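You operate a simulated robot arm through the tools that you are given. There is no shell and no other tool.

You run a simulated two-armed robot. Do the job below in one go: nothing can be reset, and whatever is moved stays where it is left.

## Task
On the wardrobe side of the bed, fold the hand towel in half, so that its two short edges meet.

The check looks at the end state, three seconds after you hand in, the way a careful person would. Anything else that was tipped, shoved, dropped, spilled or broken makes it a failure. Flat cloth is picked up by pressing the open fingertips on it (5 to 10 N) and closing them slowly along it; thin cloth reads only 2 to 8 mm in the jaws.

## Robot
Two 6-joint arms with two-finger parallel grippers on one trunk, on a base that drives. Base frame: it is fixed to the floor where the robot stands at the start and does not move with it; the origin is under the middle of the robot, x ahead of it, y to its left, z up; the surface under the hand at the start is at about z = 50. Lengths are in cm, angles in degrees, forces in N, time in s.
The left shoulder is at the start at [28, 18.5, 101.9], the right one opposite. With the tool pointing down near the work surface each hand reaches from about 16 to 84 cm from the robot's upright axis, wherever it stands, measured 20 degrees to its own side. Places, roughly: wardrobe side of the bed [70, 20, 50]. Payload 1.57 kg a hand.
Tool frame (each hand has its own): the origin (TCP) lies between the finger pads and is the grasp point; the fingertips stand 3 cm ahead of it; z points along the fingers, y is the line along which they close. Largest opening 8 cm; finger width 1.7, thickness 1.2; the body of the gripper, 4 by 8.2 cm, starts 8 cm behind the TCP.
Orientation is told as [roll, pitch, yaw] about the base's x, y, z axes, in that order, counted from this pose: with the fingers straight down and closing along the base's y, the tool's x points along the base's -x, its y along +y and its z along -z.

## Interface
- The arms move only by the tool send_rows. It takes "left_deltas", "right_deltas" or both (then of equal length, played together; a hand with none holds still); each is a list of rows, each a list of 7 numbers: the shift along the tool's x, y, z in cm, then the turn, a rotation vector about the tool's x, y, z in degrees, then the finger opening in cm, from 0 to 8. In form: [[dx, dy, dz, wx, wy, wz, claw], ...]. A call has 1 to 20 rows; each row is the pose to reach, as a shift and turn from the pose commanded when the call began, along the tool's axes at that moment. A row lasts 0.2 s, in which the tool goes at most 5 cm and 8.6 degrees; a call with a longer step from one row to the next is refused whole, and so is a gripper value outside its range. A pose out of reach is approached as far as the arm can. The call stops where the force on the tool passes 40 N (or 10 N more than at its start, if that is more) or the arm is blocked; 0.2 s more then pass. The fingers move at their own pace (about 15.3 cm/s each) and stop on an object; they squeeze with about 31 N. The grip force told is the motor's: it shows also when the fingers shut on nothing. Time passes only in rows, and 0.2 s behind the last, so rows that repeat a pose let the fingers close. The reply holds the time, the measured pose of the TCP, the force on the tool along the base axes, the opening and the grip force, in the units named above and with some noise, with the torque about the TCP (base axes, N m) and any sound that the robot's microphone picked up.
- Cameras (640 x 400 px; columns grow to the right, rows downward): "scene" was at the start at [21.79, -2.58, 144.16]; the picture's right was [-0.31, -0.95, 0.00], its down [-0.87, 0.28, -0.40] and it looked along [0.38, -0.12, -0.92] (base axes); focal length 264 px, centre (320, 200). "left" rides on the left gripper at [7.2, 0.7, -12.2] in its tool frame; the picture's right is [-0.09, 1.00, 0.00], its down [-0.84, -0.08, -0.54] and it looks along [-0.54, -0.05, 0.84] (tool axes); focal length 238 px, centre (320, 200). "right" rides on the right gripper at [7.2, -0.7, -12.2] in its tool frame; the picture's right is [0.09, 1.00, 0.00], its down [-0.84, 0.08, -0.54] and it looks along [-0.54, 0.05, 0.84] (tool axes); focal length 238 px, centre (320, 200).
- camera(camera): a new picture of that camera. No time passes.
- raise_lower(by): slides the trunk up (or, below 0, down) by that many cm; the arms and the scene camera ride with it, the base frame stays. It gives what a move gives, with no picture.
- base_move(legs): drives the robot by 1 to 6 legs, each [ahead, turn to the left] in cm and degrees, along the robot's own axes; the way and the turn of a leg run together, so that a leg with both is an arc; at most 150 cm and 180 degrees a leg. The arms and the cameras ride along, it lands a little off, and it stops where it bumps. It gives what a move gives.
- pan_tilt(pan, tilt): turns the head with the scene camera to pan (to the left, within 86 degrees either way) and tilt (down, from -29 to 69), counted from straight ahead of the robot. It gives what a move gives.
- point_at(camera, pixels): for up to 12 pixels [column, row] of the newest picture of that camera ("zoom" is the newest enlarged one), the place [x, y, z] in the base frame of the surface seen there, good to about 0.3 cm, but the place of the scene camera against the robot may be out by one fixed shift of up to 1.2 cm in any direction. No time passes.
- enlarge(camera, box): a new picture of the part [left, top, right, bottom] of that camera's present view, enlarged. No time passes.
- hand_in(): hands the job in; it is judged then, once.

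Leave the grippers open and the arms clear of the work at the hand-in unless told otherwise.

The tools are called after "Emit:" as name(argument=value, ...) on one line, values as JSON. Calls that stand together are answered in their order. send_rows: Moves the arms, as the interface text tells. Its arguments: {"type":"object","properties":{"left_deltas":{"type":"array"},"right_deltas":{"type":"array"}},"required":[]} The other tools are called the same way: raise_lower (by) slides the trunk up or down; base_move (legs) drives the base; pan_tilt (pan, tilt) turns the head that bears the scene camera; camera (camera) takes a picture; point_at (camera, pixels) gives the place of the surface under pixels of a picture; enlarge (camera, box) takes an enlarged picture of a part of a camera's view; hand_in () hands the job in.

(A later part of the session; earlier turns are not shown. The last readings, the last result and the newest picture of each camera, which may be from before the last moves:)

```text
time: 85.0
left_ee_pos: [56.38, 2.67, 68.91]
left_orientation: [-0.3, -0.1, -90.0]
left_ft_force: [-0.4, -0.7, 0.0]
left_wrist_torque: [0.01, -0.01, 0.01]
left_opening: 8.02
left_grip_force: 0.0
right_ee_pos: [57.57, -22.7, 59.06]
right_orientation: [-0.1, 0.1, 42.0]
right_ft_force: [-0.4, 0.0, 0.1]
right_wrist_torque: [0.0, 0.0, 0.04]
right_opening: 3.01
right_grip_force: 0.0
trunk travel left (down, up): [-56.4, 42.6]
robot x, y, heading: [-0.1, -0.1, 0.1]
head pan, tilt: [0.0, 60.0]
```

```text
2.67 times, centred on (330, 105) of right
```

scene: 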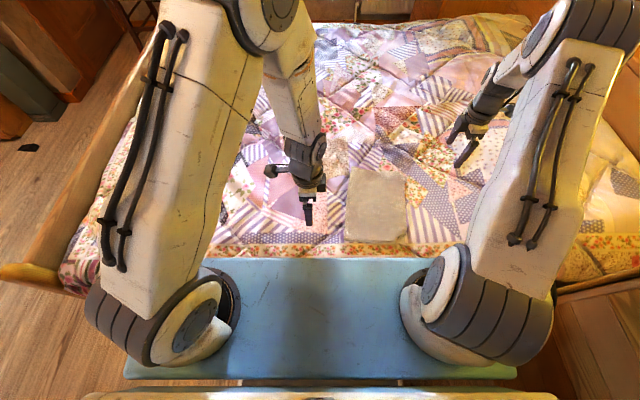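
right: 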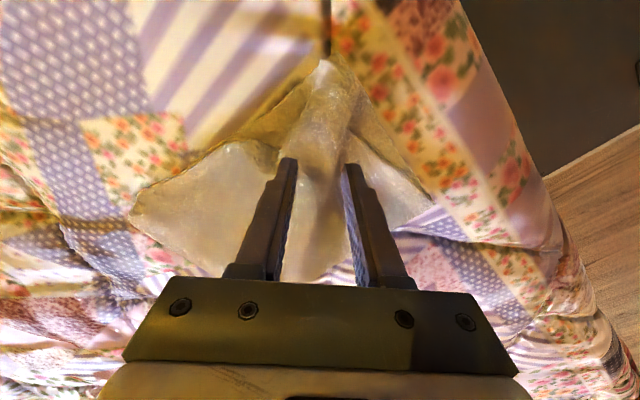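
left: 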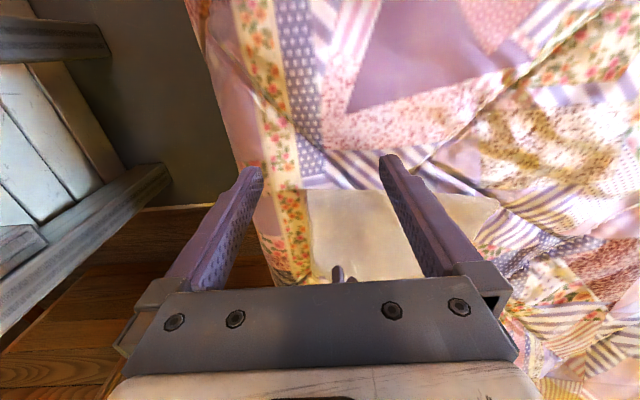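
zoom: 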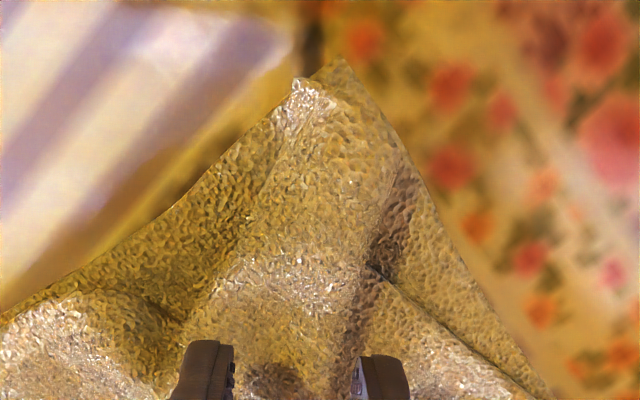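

The corner now lies on the lower corner, with a pleat ridge along the diagonal. I smooth it: with closed fingertips pressed on the ridge, opening slowly to spread it sideways.

Emit:
send_rows(right_deltas=[[0.6, 0, 0, 0, 0, 0, 2], [1.2, 0, 0.8, 0, 0, 0, 1], [1.2, 0, 1.8, 0, 0, 0, 0.2], [1.2, 0, 2.8, 0, 0, 0, 0.2], [1.2, 0, 3.6, 0, 0, 0, 0.2], [1.2, 0, 4.2, 0, 0, 0, 0.2], [1.2, 0, 4.6, 0, 0, 0, 0.2], [1.2, 0, 4.6, 0, 0, 0, 0.2]])

```text
time: 86.8
left_ee_pos: [56.48, 2.73, 68.86]
left_orientation: [-0.2, 0.0, -90.0]
left_ft_force: [-0.6, -0.2, 0.2]
left_wrist_torque: [-0.02, -0.03, -0.02]
left_opening: 7.96
left_grip_force: 0.0
right_ee_pos: [56.78, -23.49, 54.65]
right_orientation: [0.0, 0.0, 42.1]
right_ft_force: [-0.2, -1.3, 0.6]
right_wrist_torque: [0.02, 0.02, -0.03]
right_opening: 0.2
right_grip_force: 0.0
trunk travel left (down, up): [-56.4, 42.6]
robot x, y, heading: [0.13, -0.15, 0.1]
head pan, tilt: [0.0, 60.0]
```

Emit:
send_rows(right_deltas=[[0, 0, 0.3, 0, 0, 0, 0.2], [0, 0, 0.6, 0, 0, 0, 0.2], [0, 0, 0.85, 0, 0, 0, 0.2], [0, 0, 0.85, 0, 0, 0, 0.2]])

```text
time: 87.8
left_ee_pos: [56.39, 2.71, 68.89]
left_orientation: [-0.2, 0.0, -90.0]
left_ft_force: [0.0, 0.9, -0.8]
left_wrist_torque: [-0.01, 0.0, -0.01]
left_opening: 8.02
left_grip_force: 0.1
right_ee_pos: [56.71, -23.54, 53.74]
right_orientation: [-0.1, 0.0, 42.1]
right_ft_force: [-2.0, -1.1, 22.5]
right_wrist_torque: [0.07, 0.11, -0.01]
right_opening: 0.22
right_grip_force: 0.1
trunk travel left (down, up): [-56.4, 42.6]
robot x, y, heading: [0.04, 0.2, 0.1]
head pan, tilt: [0.0, 60.0]
```

Too firm (22 N); I back off 0.25 cm and open slowly to spread the pleat.

Emit:
send_rows(right_deltas=[[0, 0, -0.2, 0, 0, 0, 0.2], [0, 0, -0.2, 0, 0, 0, 0.8], [0, 0, -0.2, 0, 0, 0, 1.3], [0, 0, -0.2, 0, 0, 0, 1.8], [0, 0, -0.2, 0, 0, 0, 2.3], [0, 0, -0.18, 0, 0, 0, 2.8], [0, 0, -0.16, 0, 0, 0, 3.3], [0, 0, -0.14, 0, 0, 0, 3.8], [0, 0, -0.12, 0, 0, 0, 4.3], [0, 0, -0.1, 0, 0, 0, 4.8], [0, 0, -0.1, 0, 0, 0, 5.2]])

Emit:
camera(camera="right")

Emit:
enlarge(camera="right", box=[200, 30, 460, 200])

```text
time: 90.2
left_ee_pos: [56.5, 2.82, 68.95]
left_orientation: [-0.2, 0.0, -90.0]
left_ft_force: [-0.9, -0.7, 0.5]
left_wrist_torque: [-0.04, 0.0, 0.03]
left_opening: 8.0
left_grip_force: 0.0
right_ee_pos: [56.7, -23.42, 53.83]
right_orientation: [0.1, 0.0, 42.0]
right_ft_force: [-2.9, 1.6, 4.3]
right_wrist_torque: [0.01, -0.05, 0.04]
right_opening: 4.92
right_grip_force: 0.1
trunk travel left (down, up): [-56.4, 42.6]
robot x, y, heading: [-0.02, -0.08, 0.2]
head pan, tilt: [0.0, 60.0]
```

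```text
taken
```

right: 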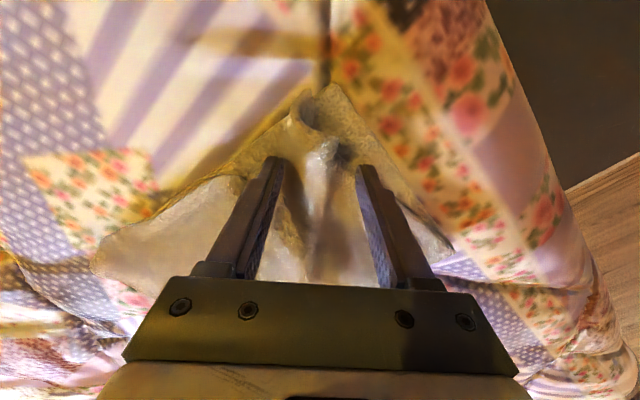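

```text
2.35 times, centred on (330, 115) of right
```

zoom: 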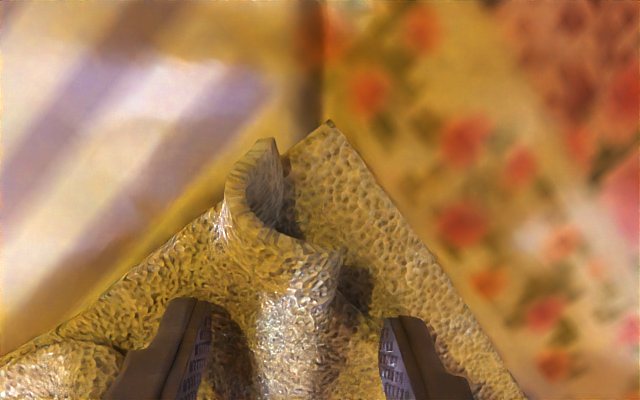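

The ridge now stands between the fingers. I straddle it: lift, close to 2.4 cm, press more firmly at both flanks and open to pull it flat.

Emit:
send_rows(right_deltas=[[0, 0, -1.5, 0, 0, 0, 5.2], [0, 0, -2.5, 0, 0, 0, 4], [0, 0, -2.5, 0, 0, 0, 2.6], [0, 0, -2.5, 0, 0, 0, 2.6], [0, 0, -1.2, 0, 0, 0, 2.6], [0, 0, -0.3, 0, 0, 0, 2.6], [0, 0, -0.05, 0, 0, 0, 2.6], [0, 0, -0.05, 0, 0, 0, 2.6]])

Emit:
camera(camera="right")

```text
time: 92.0
left_ee_pos: [56.45, 2.74, 68.86]
left_orientation: [-0.1, 0.0, -90.0]
left_ft_force: [-0.1, -0.7, -0.4]
left_wrist_torque: [-0.02, -0.01, 0.0]
left_opening: 8.02
left_grip_force: 0.1
right_ee_pos: [56.66, -23.55, 53.89]
right_orientation: [0.1, 0.1, 42.0]
right_ft_force: [-0.1, -0.8, 3.2]
right_wrist_torque: [-0.02, -0.06, -0.02]
right_opening: 2.6
right_grip_force: 0.4
trunk travel left (down, up): [-56.4, 42.6]
robot x, y, heading: [0.25, 0.01, 0.1]
head pan, tilt: [0.0, 60.0]
```

```text
taken
```

right: 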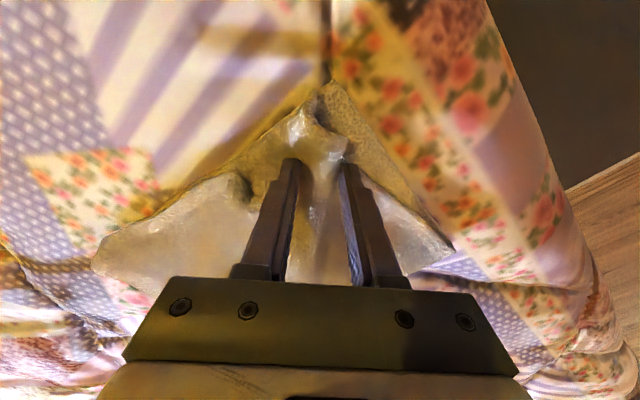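

Now press to ~9 N and open slowly.

Emit:
send_rows(right_deltas=[[0, 0, 0.12, 0, 0, 0, 2.6], [0, 0, 0.14, 0, 0, 0, 2.9], [0, 0, 0.14, 0, 0, 0, 3.2], [0, 0, 0.14, 0, 0, 0, 3.5], [0, 0, 0.14, 0, 0, 0, 3.8], [0, 0, 0.14, 0, 0, 0, 4.1], [0, 0, 0.14, 0, 0, 0, 4.4], [0, 0, 0.14, 0, 0, 0, 4.7], [0, 0, 0.14, 0, 0, 0, 5.0], [0, 0, 0.14, 0, 0, 0, 5.4], [0, 0, 0.14, 0, 0, 0, 5.8], [0, 0, 0.14, 0, 0, 0, 6.2]])

Emit:
camera(camera="right")

Emit:
enlarge(camera="right", box=[200, 30, 460, 200])

```text
time: 94.6
left_ee_pos: [56.4, 2.89, 68.93]
left_orientation: [-0.2, 0.0, -90.0]
left_ft_force: [-0.2, 0.7, -0.5]
left_wrist_torque: [0.01, -0.02, -0.02]
left_opening: 8.0
left_grip_force: 0.1
right_ee_pos: [56.75, -23.38, 53.81]
right_orientation: [0.0, 0.1, 42.0]
right_ft_force: [-2.1, 2.3, 5.5]
right_wrist_torque: [-0.05, -0.01, 0.0]
right_opening: 5.84
right_grip_force: 0.1
trunk travel left (down, up): [-56.4, 42.6]
robot x, y, heading: [-0.29, 0.31, 0.1]
head pan, tilt: [0.0, 60.0]
```

```text
taken
```

right: 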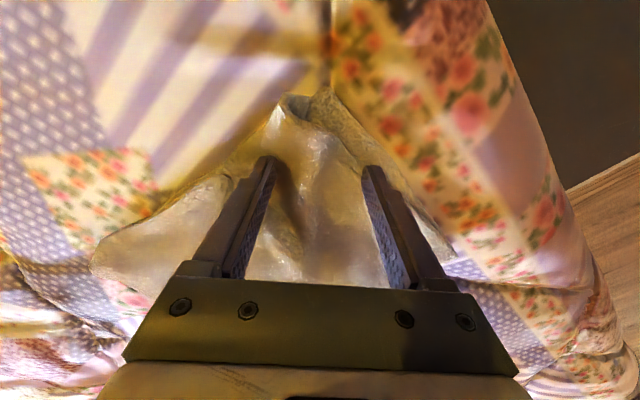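

```text
2.35 times, centred on (330, 115) of right
```

zoom: 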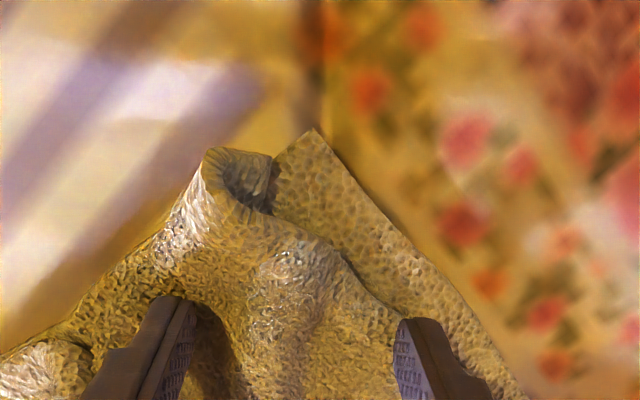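

The ridge got flatter and wider. I lift 6 cm to look.

Emit:
send_rows(right_deltas=[[0, 0, -1, 0, 0, 0, 6.2], [0, 0, -2.5, 0, 0, 0, 6.2], [0, 0, -4.5, 0, 0, 0, 6.2], [0, 0, -6.5, 0, 0, 0, 6.2]])

Emit:
camera(camera="right")

Emit:
enlarge(camera="right", box=[200, 30, 460, 200])

Emit:
enlarge(camera="scene", box=[330, 150, 440, 260])

```text
time: 95.6
left_ee_pos: [56.47, 2.8, 68.87]
left_orientation: [-0.3, 0.1, -90.0]
left_ft_force: [0.1, -0.3, 0.0]
left_wrist_torque: [-0.01, 0.0, 0.0]
left_opening: 8.02
left_grip_force: 0.0
right_ee_pos: [56.66, -23.5, 60.23]
right_orientation: [0.1, 0.0, 42.0]
right_ft_force: [-0.6, -0.1, 0.0]
right_wrist_torque: [0.01, -0.03, -0.01]
right_opening: 6.21
right_grip_force: 0.1
trunk travel left (down, up): [-56.4, 42.6]
robot x, y, heading: [0.06, -0.17, -0.1]
head pan, tilt: [0.0, 60.0]
```

```text
taken
```

right: 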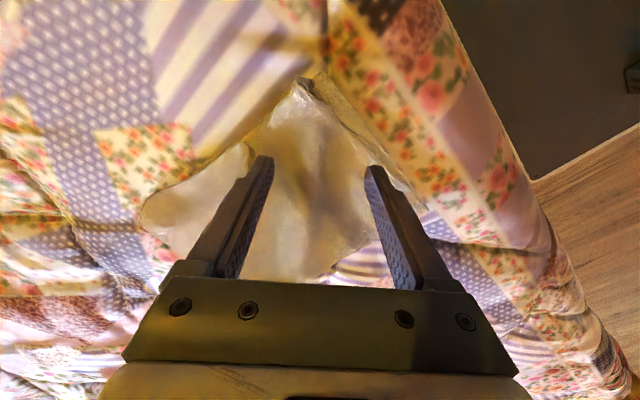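

```text
2.35 times, centred on (330, 115) of right
```

zoom: 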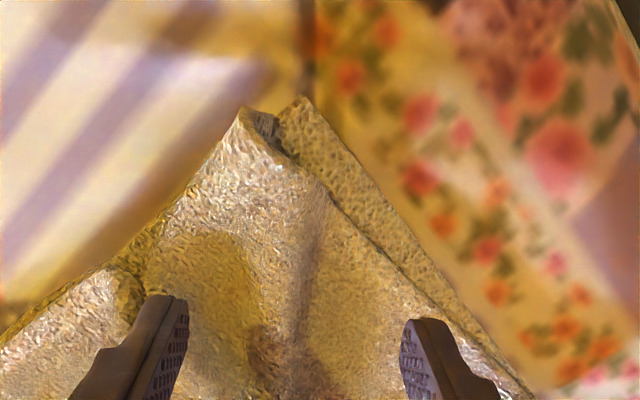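

```text
3.64 times, centred on (385, 205) of scene
```

zoom: 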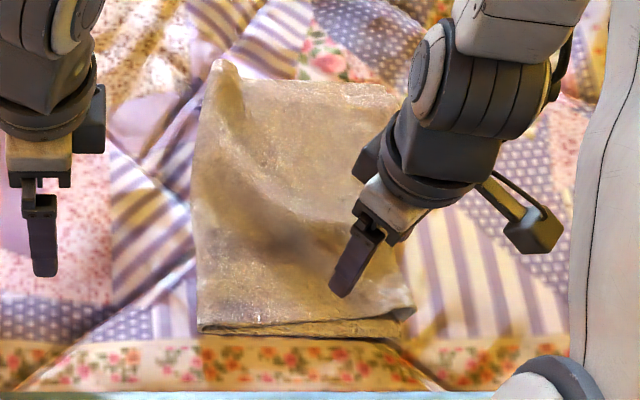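

The near corner is now nearly matched. Next the far corner: I move the right hand over there, yawed 128° so the camera looks from the corner side.

Emit:
send_rows(right_deltas=[[-1, -1.1, -2, 0, 0, -7.2, 5], [-2.1, -2.2, -4, 0, 0, -14.4, 4], [-3.1, -3.3, -4, 0, 0, -21.6, 3], [-4.2, -4.4, -4, 0, 0, -28.8, 2.6], [-5.2, -5.5, -4, 0, 0, -36, 2.6], [-6.3, -6.7, -4, 0, 0, -43.2, 2.6], [-7.3, -7.8, -4, 0, 0, -50.4, 2.6], [-8.4, -8.9, -4, 0, 0, -57.6, 2.6], [-9.4, -10, -4, 0, 0, -64.8, 2.6], [-10.5, -11.1, -4, 0, 0, -72, 2.6], [-11.5, -12.2, -4, 0, 0, -79.2, 2.6], [-12.6, -13.35, -4, 0, 0, -86, 2.6]])

Emit:
camera(camera="right")

Emit:
enlarge(camera="right", box=[200, 30, 460, 200])

Emit:
enlarge(camera="scene", box=[330, 150, 440, 260])

```text
time: 98.2
left_ee_pos: [56.35, 2.71, 68.93]
left_orientation: [-0.1, -0.1, -89.9]
left_ft_force: [0.1, 0.3, 0.7]
left_wrist_torque: [0.0, 0.01, 0.02]
left_opening: 7.99
left_grip_force: 0.0
right_ee_pos: [75.0, -24.81, 64.33]
right_orientation: [0.0, -0.1, 128.1]
right_ft_force: [-0.1, -0.4, 0.9]
right_wrist_torque: [0.03, -0.04, 0.01]
right_opening: 2.6
right_grip_force: 0.1
trunk travel left (down, up): [-56.4, 42.6]
robot x, y, heading: [0.14, 0.04, 0.1]
head pan, tilt: [0.0, 60.0]
```

```text
taken
```

right: 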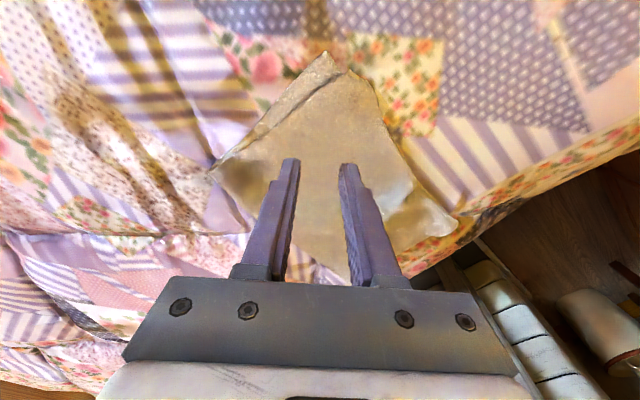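

```text
2.35 times, centred on (330, 115) of right
```

zoom: 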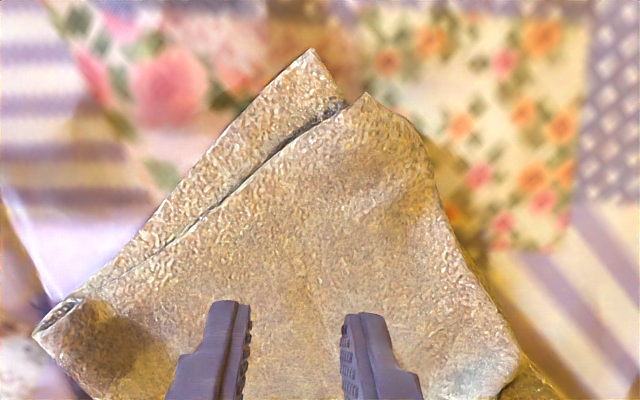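

```text
3.64 times, centred on (385, 205) of scene
```

zoom: 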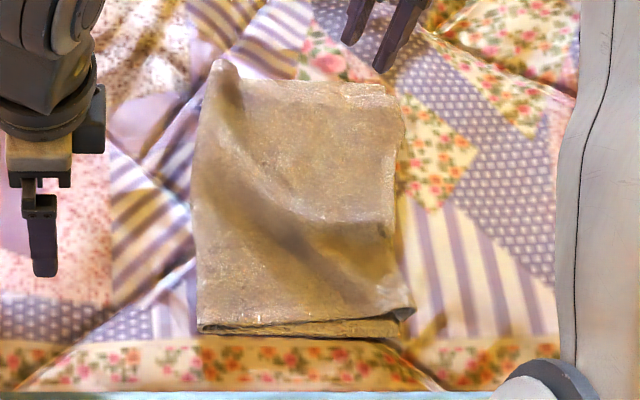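

The far corner looks now merely shifted in by ~2 cm. I measure.

Emit:
enlarge(camera="right", box=[200, 30, 460, 200])

Emit:
point_at(camera="zoom", pixels=[[313, 56], [364, 102], [415, 132], [436, 180], [470, 260], [515, 350], [300, 150], [200, 220], [80, 300], [45, 325], [350, 130], [300, 250]])

Emit:
point_at(camera="right", pixels=[[435, 222], [450, 225], [425, 240], [400, 190], [405, 175], [430, 205], [398, 248], [240, 185], [215, 172]])

```text
2.35 times, centred on (330, 115) of right
```

zoom: 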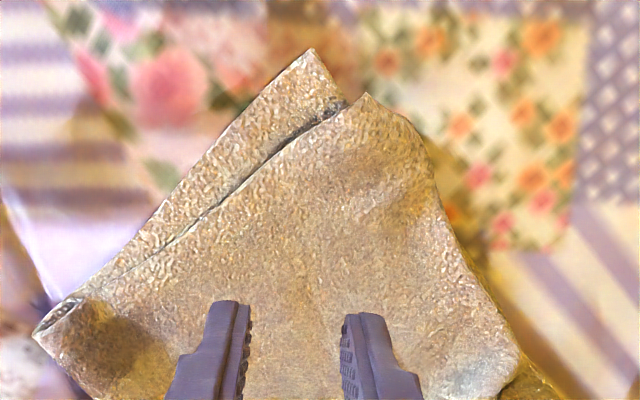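

```text
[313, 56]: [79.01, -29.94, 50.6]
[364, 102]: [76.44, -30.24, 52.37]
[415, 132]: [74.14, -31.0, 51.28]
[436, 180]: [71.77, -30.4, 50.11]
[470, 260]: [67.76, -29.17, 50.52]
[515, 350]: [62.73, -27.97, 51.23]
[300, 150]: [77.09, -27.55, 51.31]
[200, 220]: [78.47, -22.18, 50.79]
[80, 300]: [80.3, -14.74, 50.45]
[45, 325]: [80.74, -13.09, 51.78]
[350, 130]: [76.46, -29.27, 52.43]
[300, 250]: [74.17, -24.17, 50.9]
```

```text
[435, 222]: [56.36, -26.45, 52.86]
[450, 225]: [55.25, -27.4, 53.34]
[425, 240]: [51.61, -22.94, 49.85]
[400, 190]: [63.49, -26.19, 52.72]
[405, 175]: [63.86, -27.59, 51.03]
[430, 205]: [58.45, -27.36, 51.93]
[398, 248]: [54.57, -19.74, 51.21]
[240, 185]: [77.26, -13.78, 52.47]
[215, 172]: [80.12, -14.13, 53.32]
```

The top's far corner is about 2.6 cm inward of the lower one (76.4 vs 79.0 in x). The same lift-and-lay at the far corner: I lower the right hand at (75, −24.8), fingers 2.6 cm apart.

Emit:
send_rows(right_deltas=[[0, 0, 2, 0, 0, 0, 2.6], [0, 0, 4, 0, 0, 0, 2.6], [0, 0, 6, 0, 0, 0, 2.6], [0, 0, 8, 0, 0, 0, 2.6], [0, 0, 9, 0, 0, 0, 2.6], [0, 0, 9.8, 0, 0, 0, 2.6], [0, 0, 10.2, 0, 0, 0, 2.6], [0, 0, 10.4, 0, 0, 0, 2.6], [0, 0, 10.4, 0, 0, 0, 2.6]])

```text
time: 100.2
left_ee_pos: [56.35, 2.8, 68.91]
left_orientation: [-0.2, -0.1, -90.0]
left_ft_force: [0.4, 0.1, -0.1]
left_wrist_torque: [0.02, 0.0, 0.03]
left_opening: 7.97
left_grip_force: 0.0
right_ee_pos: [75.03, -24.92, 53.78]
right_orientation: [0.1, -0.1, 128.0]
right_ft_force: [0.7, 0.2, 2.2]
right_wrist_torque: [0.03, -0.02, 0.01]
right_opening: 2.6
right_grip_force: 0.2
trunk travel left (down, up): [-56.4, 42.6]
robot x, y, heading: [-0.11, 0.41, 0.1]
head pan, tilt: [0.0, 60.0]
```

Light contact (2.2 N). I add a little and close slowly.

Emit:
send_rows(right_deltas=[[0, 0, 0.1, 0, 0, 0, 2.6], [0, 0, 0.1, 0, 0, 0, 2.3], [0, 0, 0.1, 0, 0, 0, 2.0], [0, 0, 0.1, 0, 0, 0, 1.7], [0, 0, 0.1, 0, 0, 0, 1.4], [0, 0, 0.1, 0, 0, 0, 1.1], [0, 0, 0.1, 0, 0, 0, 0.8], [0, 0, 0.1, 0, 0, 0, 0.5], [0, 0, 0.1, 0, 0, 0, 0.2], [0, 0, 0.1, 0, 0, 0, 0], [0, 0, 0.1, 0, 0, 0, 0], [0, 0, 0.1, 0, 0, 0, 0]])

Emit:
send_rows(right_deltas=[[0, 0, -0.7, 0, 0, 0, 0], [0, 0, -1.4, 0, 0, 0, 0], [0, 0, -2.1, 0, 0, 0, 0], [0, 0, -2.8, 0, 0, 0, 0], [0, 0, -3.5, 0, 0, 0, 0], [0, 0, -4.2, 0, 0, 0, 0], [0, 0, -4.9, 0, 0, 0, 0], [0, 0, -5.6, 0, 0, 0, 0], [0, 0, -6.3, 0, 0, 0, 0], [0, 0, -6.3, 0, 0, 0, 0]])

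Emit:
camera(camera="right")

Emit:
enlarge(camera="right", box=[200, 30, 460, 200])

```text
time: 102.8
left_ee_pos: [56.41, 2.64, 68.92]
left_orientation: [-0.2, 0.0, -90.0]
left_ft_force: [-0.6, 0.5, -0.3]
left_wrist_torque: [0.01, 0.04, 0.0]
left_opening: 7.98
left_grip_force: 0.1
right_ee_pos: [74.89, -24.95, 53.84]
right_orientation: [0.0, -0.1, 128.1]
right_ft_force: [0.6, -0.7, 2.6]
right_wrist_torque: [0.0, 0.02, 0.01]
right_opening: 0.46
right_grip_force: 25.0
trunk travel left (down, up): [-56.4, 42.6]
robot x, y, heading: [0.14, -0.09, 0.0]
head pan, tilt: [0.0, 60.0]
```

```text
time: 105.0
left_ee_pos: [56.46, 2.86, 68.8]
left_orientation: [-0.2, 0.0, -90.0]
left_ft_force: [0.1, 0.2, 0.0]
left_wrist_torque: [0.02, 0.01, -0.01]
left_opening: 8.0
left_grip_force: 0.1
right_ee_pos: [74.9, -24.87, 60.1]
right_orientation: [0.0, 0.0, 128.0]
right_ft_force: [0.7, -0.9, -0.5]
right_wrist_torque: [0.05, 0.03, 0.01]
right_opening: 0.44
right_grip_force: 25.0
trunk travel left (down, up): [-56.4, 42.6]
robot x, y, heading: [0.56, 0.03, -0.1]
head pan, tilt: [0.0, 60.0]
```

```text
taken
```

right: 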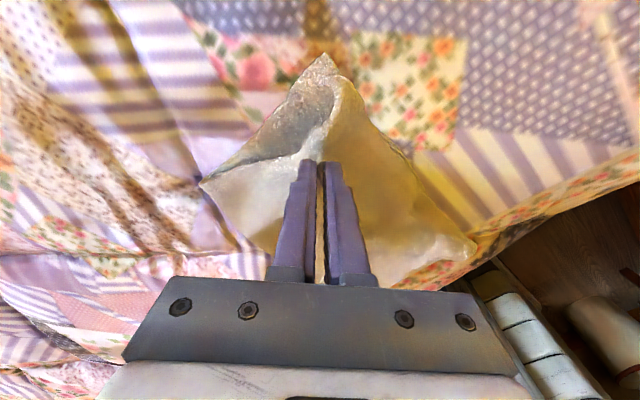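

```text
2.35 times, centred on (330, 115) of right
```

zoom: 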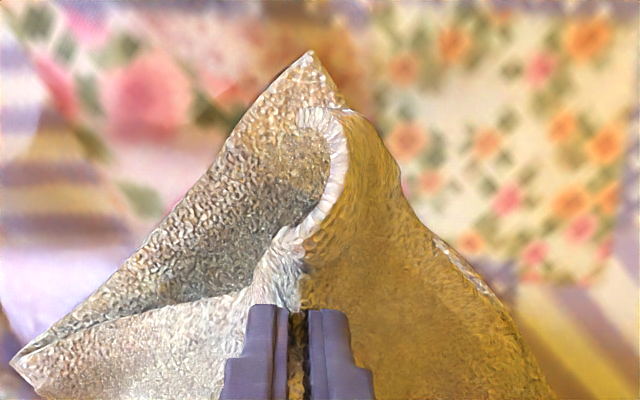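

The edge rim is visible: the corner tip hangs at about (303,115) of the zoom. I measure.

Emit:
point_at(camera="zoom", pixels=[[311, 58], [303, 115], [320, 112], [345, 120], [335, 160], [310, 215], [285, 245], [385, 140], [420, 220], [470, 275], [340, 220], [225, 310]])

```text
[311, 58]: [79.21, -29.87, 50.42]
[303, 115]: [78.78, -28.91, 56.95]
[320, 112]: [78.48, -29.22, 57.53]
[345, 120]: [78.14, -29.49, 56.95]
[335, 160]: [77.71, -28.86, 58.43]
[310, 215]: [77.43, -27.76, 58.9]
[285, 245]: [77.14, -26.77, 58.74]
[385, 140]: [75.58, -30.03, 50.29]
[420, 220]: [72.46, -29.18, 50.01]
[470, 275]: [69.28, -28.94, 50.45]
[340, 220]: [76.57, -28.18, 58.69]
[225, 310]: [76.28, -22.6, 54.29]
```

The pleat holds the corner stiffly outward above (78.8, −28.9), right near the lower corner. I lower with 0.9 cm outward shift, then open slowly.

Emit:
send_rows(right_deltas=[[0.3, 0, 0.9, 0, 0, 0, 0], [0.6, 0, 1.8, 0, 0, 0, 0], [0.9, 0, 2.7, 0, 0, 0, 0], [0.9, 0, 3.6, 0, 0, 0, 0], [0.9, 0, 4.5, 0, 0, 0, 0], [0.9, 0, 5.3, 0, 0, 0, 0], [0.9, 0, 5.9, 0, 0, 0, 0], [0.9, 0, 6.1, 0, 0, 0, 0], [0.9, 0, 6.1, 0, 0, 0, 0.7], [0.9, 0, 6.1, 0, 0, 0, 1.1], [0.9, 0, 6.1, 0, 0, 0, 1.5], [0.9, 0, 6.1, 0, 0, 0, 1.9], [0.9, 0, 6.1, 0, 0, 0, 2.3], [0.9, 0, 6.1, 0, 0, 0, 2.6]])

Emit:
camera(camera="right")

Emit:
enlarge(camera="right", box=[200, 30, 460, 200])

```text
time: 108.0
left_ee_pos: [56.44, 2.78, 68.89]
left_orientation: [-0.1, 0.0, -90.1]
left_ft_force: [-0.6, 0.2, 0.1]
left_wrist_torque: [0.0, -0.03, 0.02]
left_opening: 8.0
left_grip_force: 0.0
right_ee_pos: [75.5, -25.64, 53.84]
right_orientation: [0.0, 0.0, 127.9]
right_ft_force: [0.7, 1.2, 1.5]
right_wrist_torque: [-0.01, 0.0, 0.02]
right_opening: 2.43
right_grip_force: 0.1
trunk travel left (down, up): [-56.4, 42.6]
robot x, y, heading: [-0.08, 0.26, 0.0]
head pan, tilt: [0.0, 60.0]
```

```text
taken
```

right: 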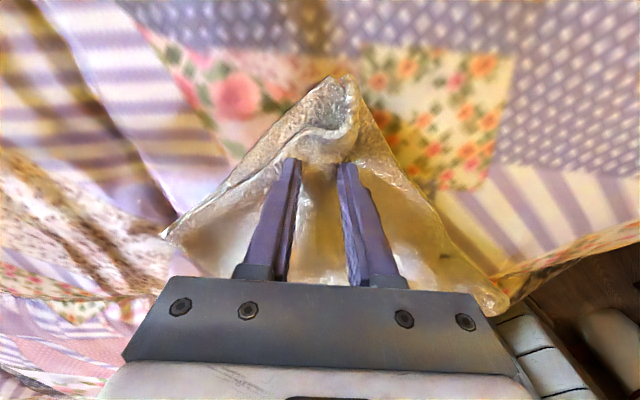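

```text
2.35 times, centred on (330, 115) of right
```

zoom: 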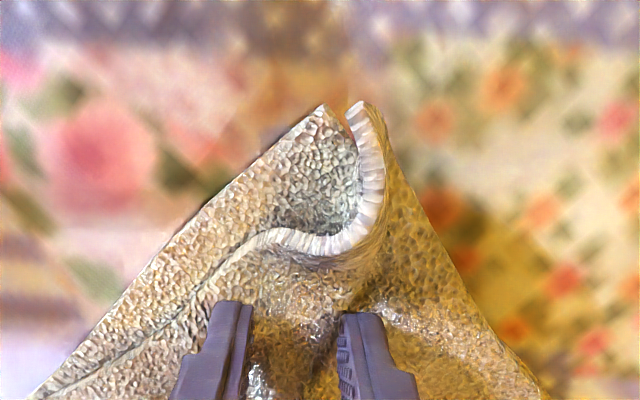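

The top corner tip (355,105) now lies next to the lower corner (322,108), with a ridge. I press both flanks and open to flatten.

Emit:
send_rows(right_deltas=[[0, 0, 0.15, 0, 0, 0, 2.5], [0, 0, 0.25, 0, 0, 0, 2.6], [0, 0, 0.25, 0, 0, 0, 2.9], [0, 0, 0.25, 0, 0, 0, 3.2], [0, 0, 0.25, 0, 0, 0, 3.5], [0, 0, 0.25, 0, 0, 0, 3.8], [0, 0, 0.25, 0, 0, 0, 4.1], [0, 0, 0.25, 0, 0, 0, 4.5], [0, 0, 0.25, 0, 0, 0, 4.9], [0, 0, 0.25, 0, 0, 0, 5.3], [0, 0, 0.25, 0, 0, 0, 5.7], [0, 0, 0.25, 0, 0, 0, 6.0]])

Emit:
send_rows(right_deltas=[[0, 0, -1, 0, 0, 0, 6], [0, 0, -2.5, 0, 0, 0, 6], [0, 0, -4.5, 0, 0, 0, 6], [0, 0, -6.5, 0, 0, 0, 6]])

Emit:
camera(camera="right")

Emit:
enlarge(camera="right", box=[200, 30, 460, 200])

Emit:
enlarge(camera="scene", box=[330, 150, 440, 260])

```text
time: 110.6
left_ee_pos: [56.45, 2.77, 68.9]
left_orientation: [-0.2, 0.0, -90.0]
left_ft_force: [-0.3, 0.4, -0.2]
left_wrist_torque: [0.03, -0.03, -0.02]
left_opening: 8.01
left_grip_force: 0.1
right_ee_pos: [75.59, -25.7, 53.6]
right_orientation: [0.0, 0.0, 127.9]
right_ft_force: [-0.5, 0.2, 3.9]
right_wrist_torque: [0.01, 0.03, -0.02]
right_opening: 5.78
right_grip_force: 0.0
trunk travel left (down, up): [-56.4, 42.6]
robot x, y, heading: [-0.1, 0.35, -0.4]
head pan, tilt: [0.0, 60.0]
```

```text
time: 111.6
left_ee_pos: [56.45, 2.65, 68.91]
left_orientation: [-0.2, 0.0, -89.9]
left_ft_force: [0.5, 0.1, 0.2]
left_wrist_torque: [0.01, 0.01, 0.0]
left_opening: 8.0
left_grip_force: 0.0
right_ee_pos: [75.6, -25.79, 60.2]
right_orientation: [0.0, 0.0, 128.0]
right_ft_force: [-0.1, -0.3, -0.6]
right_wrist_torque: [-0.01, -0.02, -0.04]
right_opening: 5.99
right_grip_force: 0.1
trunk travel left (down, up): [-56.4, 42.6]
robot x, y, heading: [0.01, -0.03, -0.1]
head pan, tilt: [0.0, 60.0]
```

```text
taken
```

right: 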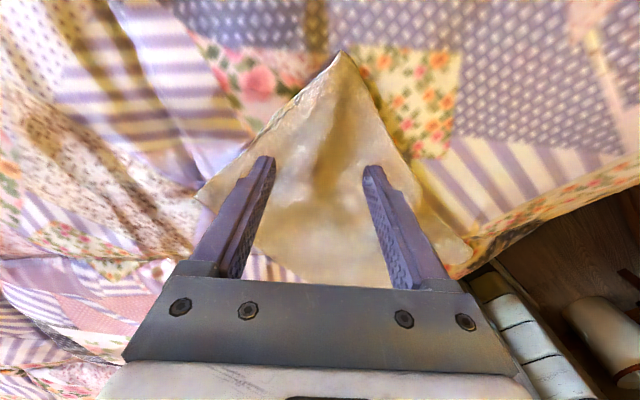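

```text
2.35 times, centred on (330, 115) of right
```

zoom: 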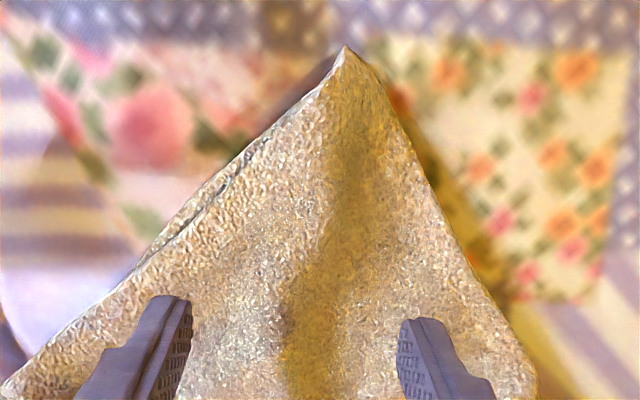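

```text
3.64 times, centred on (385, 205) of scene
```

zoom: 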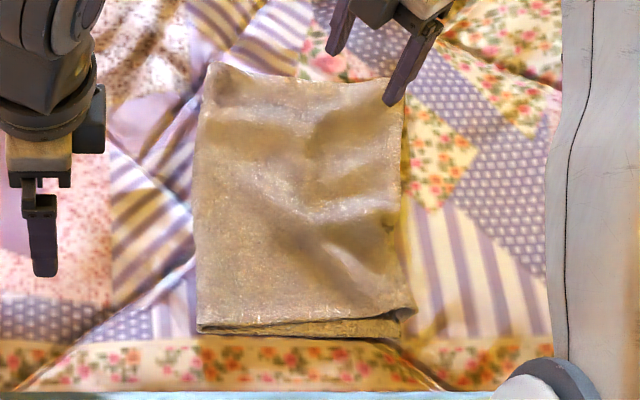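

The far corner now matches to within half a cm. I return to the near corner (yaw 42) to inspect it from above.

Emit:
send_rows(right_deltas=[[-1.1, 0.9, -1.5, 0, 0, 7.2, 6], [-2.2, 1.8, -3, 0, 0, 14.4, 6], [-3.3, 2.6, -3, 0, 0, 21.6, 6], [-4.4, 3.5, -3, 0, 0, 28.8, 6], [-5.5, 4.4, -3, 0, 0, 36, 6], [-6.6, 5.2, -3, 0, 0, 43.2, 6], [-7.8, 6.1, -3, 0, 0, 50.4, 6], [-8.9, 7, -3, 0, 0, 57.6, 6], [-10, 7.9, -3, 0, 0, 64.8, 6], [-11.1, 8.8, -3, 0, 0, 72, 6], [-12.2, 9.6, -3, 0, 0, 79.2, 6], [-13.3, 10.5, -3, 0, 0, 86, 6]])

Emit:
camera(camera="right")

Emit:
enlarge(camera="right", box=[200, 10, 460, 180])

```text
time: 114.2
left_ee_pos: [56.41, 2.76, 68.88]
left_orientation: [-0.3, 0.0, -89.9]
left_ft_force: [0.0, 0.4, -0.1]
left_wrist_torque: [0.01, 0.03, 0.03]
left_opening: 8.0
left_grip_force: 0.1
right_ee_pos: [59.05, -21.6, 63.1]
right_orientation: [0.0, 0.0, 41.6]
right_ft_force: [0.0, 0.6, -0.7]
right_wrist_torque: [0.04, -0.01, -0.04]
right_opening: 5.99
right_grip_force: 0.0
trunk travel left (down, up): [-56.4, 42.6]
robot x, y, heading: [-0.14, 0.17, 0.1]
head pan, tilt: [0.0, 60.0]
```

```text
taken
```

right: 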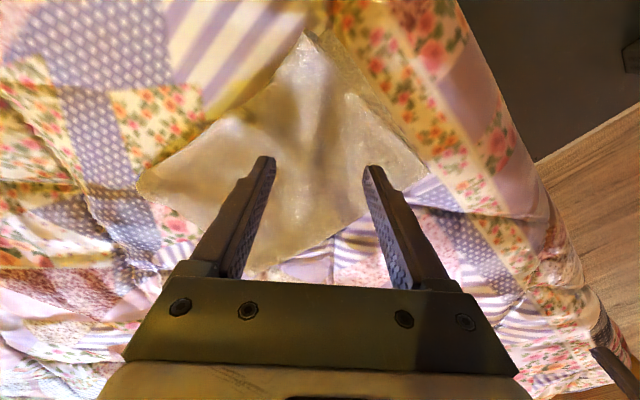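

```text
2.35 times, centred on (330, 95) of right
```

zoom: 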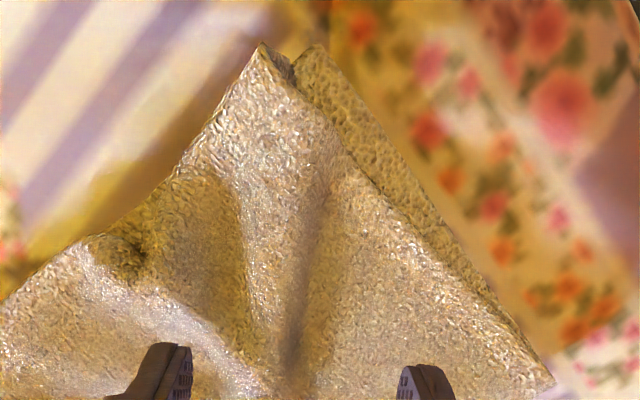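

Emit:
point_at(camera="zoom", pixels=[[315, 52], [262, 50], [240, 90], [180, 170], [90, 240], [340, 145], [430, 235], [545, 382], [500, 310], [150, 235], [260, 220], [10, 300]])

```text
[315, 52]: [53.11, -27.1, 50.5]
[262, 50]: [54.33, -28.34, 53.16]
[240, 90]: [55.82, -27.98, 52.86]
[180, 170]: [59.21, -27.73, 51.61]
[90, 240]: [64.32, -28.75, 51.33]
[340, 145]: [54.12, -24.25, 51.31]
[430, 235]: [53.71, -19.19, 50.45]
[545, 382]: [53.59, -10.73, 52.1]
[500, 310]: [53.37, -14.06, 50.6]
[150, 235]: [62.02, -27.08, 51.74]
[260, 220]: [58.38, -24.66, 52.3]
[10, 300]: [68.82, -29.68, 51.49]
```

The near top corner tip is at (54.3, −28.3) versus the lower corner (53.0, −26.9): off by about 2 cm sideways. One more small correction: pinch the ridge at (57.3, −25.3), lift slightly, shift 1.8 cm toward −x/+y, and lay again.

Emit:
send_rows(right_deltas=[[1.3, -0.5, 1, 0, 0, 0, 4.5], [2.5, -1.1, 2.5, 0, 0, 0, 3], [3.77, -1.6, 4, 0, 0, 0, 2.6], [3.77, -1.6, 6, 0, 0, 0, 2.6], [3.77, -1.6, 7.6, 0, 0, 0, 2.6], [3.77, -1.6, 8.4, 0, 0, 0, 2.6], [3.77, -1.6, 8.8, 0, 0, 0, 2.6], [3.77, -1.6, 8.8, 0, 0, 0, 2.6]])

Emit:
camera(camera="right")

```text
time: 116.0
left_ee_pos: [56.35, 2.73, 68.89]
left_orientation: [-0.2, 0.1, -90.0]
left_ft_force: [-0.2, -0.3, -0.6]
left_wrist_torque: [0.01, 0.04, 0.0]
left_opening: 8.01
left_grip_force: 0.0
right_ee_pos: [57.42, -25.31, 54.43]
right_orientation: [0.0, 0.0, 42.0]
right_ft_force: [0.0, -0.1, 0.3]
right_wrist_torque: [-0.02, 0.01, 0.02]
right_opening: 2.6
right_grip_force: 0.0
trunk travel left (down, up): [-56.4, 42.6]
robot x, y, heading: [-0.09, -0.08, -0.1]
head pan, tilt: [0.0, 60.0]
```

```text
taken
```

right: 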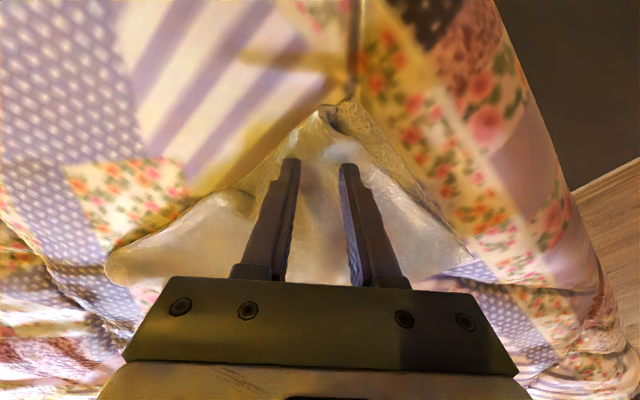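

The fingers straddle the ridge. I lower 0.5 cm, close, lift 2.5 cm, shift 1.8 cm sideways, lower and release slowly.

Emit:
send_rows(right_deltas=[[0, 0, 0.3, 0, 0, 0, 2.6], [0, 0, 0.55, 0, 0, 0, 2.6], [0, 0, 0.55, 0, 0, 0, 2.2], [0, 0, 0.55, 0, 0, 0, 1.8], [0, 0, 0.55, 0, 0, 0, 1.4], [0, 0, 0.55, 0, 0, 0, 1.0], [0, 0, 0.55, 0, 0, 0, 0.6], [0, 0, 0.55, 0, 0, 0, 0.2], [0, 0, 0.55, 0, 0, 0, 0], [0, 0, 0.55, 0, 0, 0, 0], [0, 0, 0.55, 0, 0, 0, 0]])

Emit:
send_rows(right_deltas=[[0, 0, -0.8, 0, 0, 0, 0], [0, 0.2, -1.6, 0, 0, 0, 0], [0, 0.6, -2.4, 0, 0, 0, 0], [0.1, 1.2, -2.8, 0, 0, 0, 0], [0.1, 1.8, -2.8, 0, 0, 0, 0], [0.1, 1.8, -2.8, 0, 0, 0, 0]])

Emit:
camera(camera="right")

Emit:
enlarge(camera="right", box=[200, 30, 460, 200])

```text
time: 118.4
left_ee_pos: [56.41, 2.77, 68.91]
left_orientation: [-0.2, -0.1, -90.0]
left_ft_force: [0.4, 0.3, -0.5]
left_wrist_torque: [0.02, 0.0, 0.01]
left_opening: 8.0
left_grip_force: 0.0
right_ee_pos: [57.33, -25.32, 53.85]
right_orientation: [0.1, 0.0, 41.9]
right_ft_force: [1.9, -1.9, 4.0]
right_wrist_torque: [-0.07, -0.06, 0.0]
right_opening: 0.36
right_grip_force: 24.0
trunk travel left (down, up): [-56.4, 42.6]
robot x, y, heading: [0.07, -0.01, 0.2]
head pan, tilt: [0.0, 60.0]
```

```text
time: 119.8
left_ee_pos: [56.54, 2.82, 68.84]
left_orientation: [-0.2, -0.1, -89.9]
left_ft_force: [0.7, -0.3, 0.6]
left_wrist_torque: [0.01, -0.02, 0.01]
left_opening: 7.99
left_grip_force: 0.0
right_ee_pos: [56.15, -24.06, 56.5]
right_orientation: [0.0, 0.0, 42.0]
right_ft_force: [0.8, -0.9, -0.4]
right_wrist_torque: [0.0, 0.04, 0.02]
right_opening: 0.38
right_grip_force: 24.7
trunk travel left (down, up): [-56.4, 42.6]
robot x, y, heading: [0.16, -0.17, 0.1]
head pan, tilt: [0.0, 60.0]
```

```text
taken
```

right: 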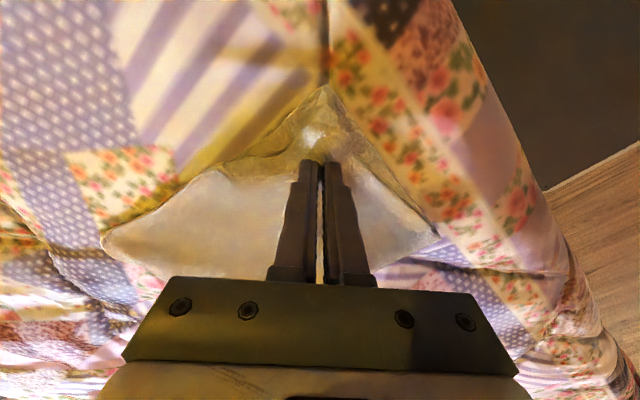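

```text
2.35 times, centred on (330, 115) of right
```

zoom: 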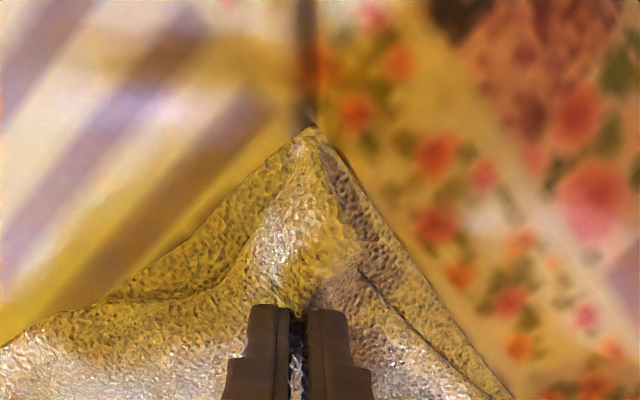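

The corner now points exactly at the lower corner. I lower, release slowly, press the flanks and spread, then lift.

Emit:
send_rows(right_deltas=[[0, 0, 0.9, 0, 0, 0, 0], [0, 0, 1.8, 0, 0, 0, 0], [0, 0, 2.5, 0, 0, 0, 0], [0, 0, 2.5, 0, 0, 0, 0.6], [0, 0, 2.5, 0, 0, 0, 1.0], [0, 0, 2.5, 0, 0, 0, 1.4], [0, 0, 2.6, 0, 0, 0, 1.8], [0, 0, 2.7, 0, 0, 0, 2.2], [0, 0, 2.8, 0, 0, 0, 2.6], [0, 0, 2.85, 0, 0, 0, 3.0]])

```text
time: 122.0
left_ee_pos: [56.34, 2.79, 68.92]
left_orientation: [-0.3, 0.0, -90.0]
left_ft_force: [0.2, 0.5, 0.6]
left_wrist_torque: [-0.01, 0.02, 0.01]
left_opening: 8.0
left_grip_force: 0.1
right_ee_pos: [56.11, -24.11, 54.0]
right_orientation: [0.0, 0.0, 42.0]
right_ft_force: [-0.6, -0.8, 3.4]
right_wrist_torque: [-0.03, 0.01, 0.02]
right_opening: 2.86
right_grip_force: 0.1
trunk travel left (down, up): [-56.4, 42.6]
robot x, y, heading: [-0.14, 0.17, -0.1]
head pan, tilt: [0.0, 60.0]
```

Emit:
send_rows(right_deltas=[[0, 0, 0.15, 0, 0, 0, 2.9], [0, 0, 0.2, 0, 0, 0, 3.2], [0, 0, 0.2, 0, 0, 0, 3.5], [0, 0, 0.22, 0, 0, 0, 3.8], [0, 0, 0.24, 0, 0, 0, 4.1], [0, 0, 0.26, 0, 0, 0, 4.5], [0, 0, 0.28, 0, 0, 0, 4.9], [0, 0, 0.3, 0, 0, 0, 5.3], [0, 0, 0.3, 0, 0, 0, 5.7]])

Emit:
send_rows(right_deltas=[[0, 0, -1, 0, 0, 0, 6], [-0.5, 0, -2.5, 0, 0, 0, 6], [-1.5, 0, -5, 0, 0, 0, 6], [-3, 0, -8, 0, 0, 0, 6], [-4, 0, -10, 0, 0, 0, 6]])

Emit:
camera(camera="right")

Emit:
enlarge(camera="right", box=[180, 10, 460, 190])

Emit:
enlarge(camera="scene", box=[330, 150, 440, 260])

```text
time: 124.0
left_ee_pos: [56.36, 2.88, 68.79]
left_orientation: [-0.1, 0.1, -90.0]
left_ft_force: [0.2, 0.5, -0.2]
left_wrist_torque: [0.02, 0.02, 0.0]
left_opening: 8.01
left_grip_force: 0.1
right_ee_pos: [56.1, -24.1, 53.5]
right_orientation: [0.1, 0.0, 42.0]
right_ft_force: [-2.9, 2.4, 20.5]
right_wrist_torque: [-0.13, -0.08, -0.05]
right_opening: 4.52
right_grip_force: 0.1
trunk travel left (down, up): [-56.4, 42.6]
robot x, y, heading: [0.01, 0.05, -0.1]
head pan, tilt: [0.0, 60.0]
```

```text
time: 125.2
left_ee_pos: [56.34, 2.73, 68.99]
left_orientation: [-0.1, 0.1, -90.0]
left_ft_force: [-0.5, 1.1, 0.0]
left_wrist_torque: [-0.02, 0.0, 0.01]
left_opening: 8.0
left_grip_force: 0.0
right_ee_pos: [59.08, -21.5, 63.57]
right_orientation: [0.0, 0.0, 41.8]
right_ft_force: [0.1, 0.6, -0.4]
right_wrist_torque: [-0.01, 0.01, 0.03]
right_opening: 5.97
right_grip_force: 0.0
trunk travel left (down, up): [-56.4, 42.6]
robot x, y, heading: [0.25, 0.22, -0.1]
head pan, tilt: [0.0, 60.0]
```

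```text
taken
```

right: 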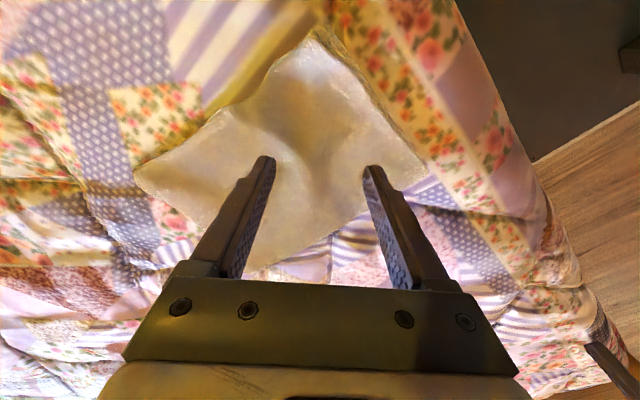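

```text
2.22 times, centred on (320, 100) of right
```

zoom: 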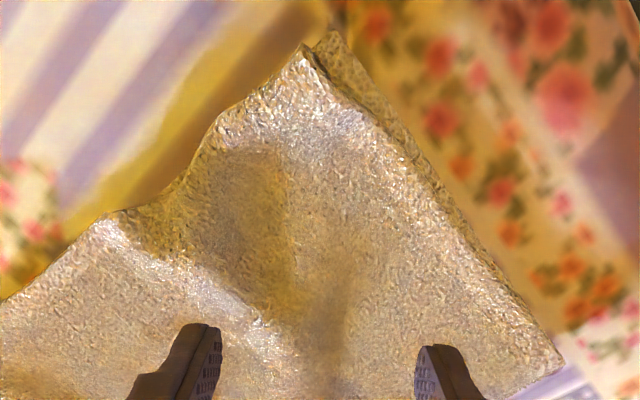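

```text
3.64 times, centred on (385, 205) of scene
```

zoom: 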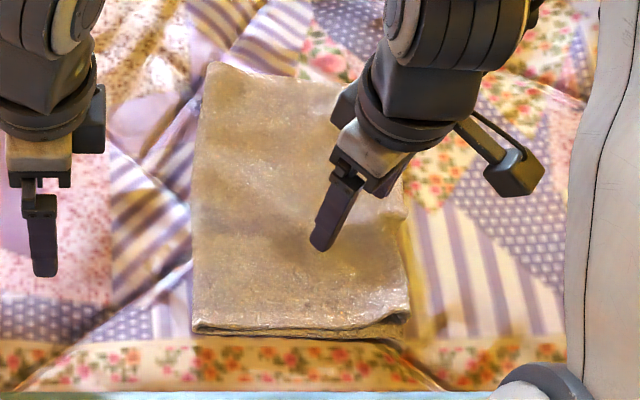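

The near corner now matches to within about 1 cm. I withdraw the right arm up and toward −y, and inspect the whole.

Emit:
send_rows(right_deltas=[[1, -1, -3, 0, 0, -6, 7], [2, -3, -5, 0, 0, -12, 8], [4, -5, -7, 0, 0, -18, 8], [6, -7, -8, 0, 0, -24, 8], [8, -9, -8, 0, 0, -30, 8], [10, -11, -8, 0, 0, -36, 8], [11, -12, -8, 0, 0, -42, 8], [11, -12, -8, 0, 0, -48, 8]])

Emit:
camera(camera="scene")

Emit:
enlarge(camera="scene", box=[330, 150, 440, 260])

Emit:
camera(camera="right")

```text
time: 127.0
left_ee_pos: [56.41, 2.72, 68.83]
left_orientation: [-0.2, 0.1, -90.0]
left_ft_force: [0.1, 0.4, 0.4]
left_wrist_torque: [0.0, -0.01, 0.0]
left_opening: 8.0
left_grip_force: 0.0
right_ee_pos: [58.88, -37.73, 71.61]
right_orientation: [0.0, 0.0, 90.1]
right_ft_force: [-0.6, 0.4, 0.1]
right_wrist_torque: [-0.03, 0.01, 0.0]
right_opening: 8.0
right_grip_force: 0.1
trunk travel left (down, up): [-56.4, 42.6]
robot x, y, heading: [-0.16, -0.26, -0.1]
head pan, tilt: [0.0, 60.0]
```

```text
taken
```

scene: 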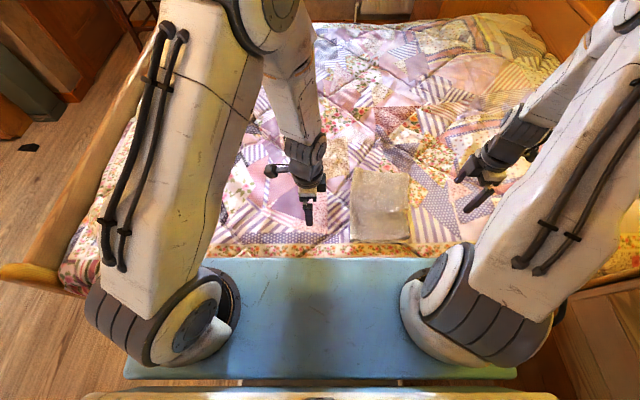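

```text
3.64 times, centred on (385, 205) of scene
```

zoom: 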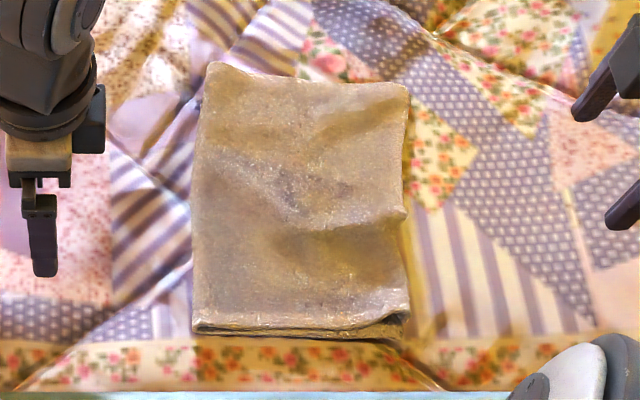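

```text
taken
```

right: 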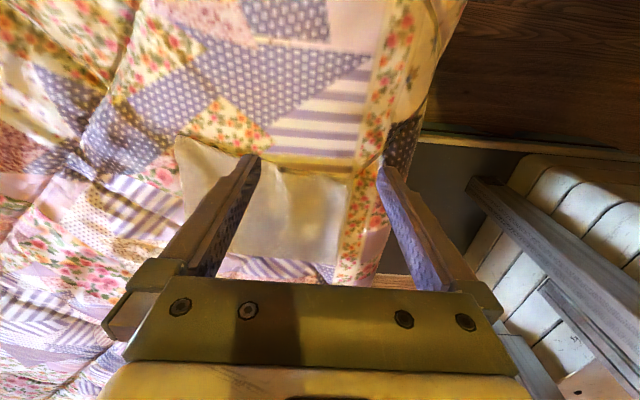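

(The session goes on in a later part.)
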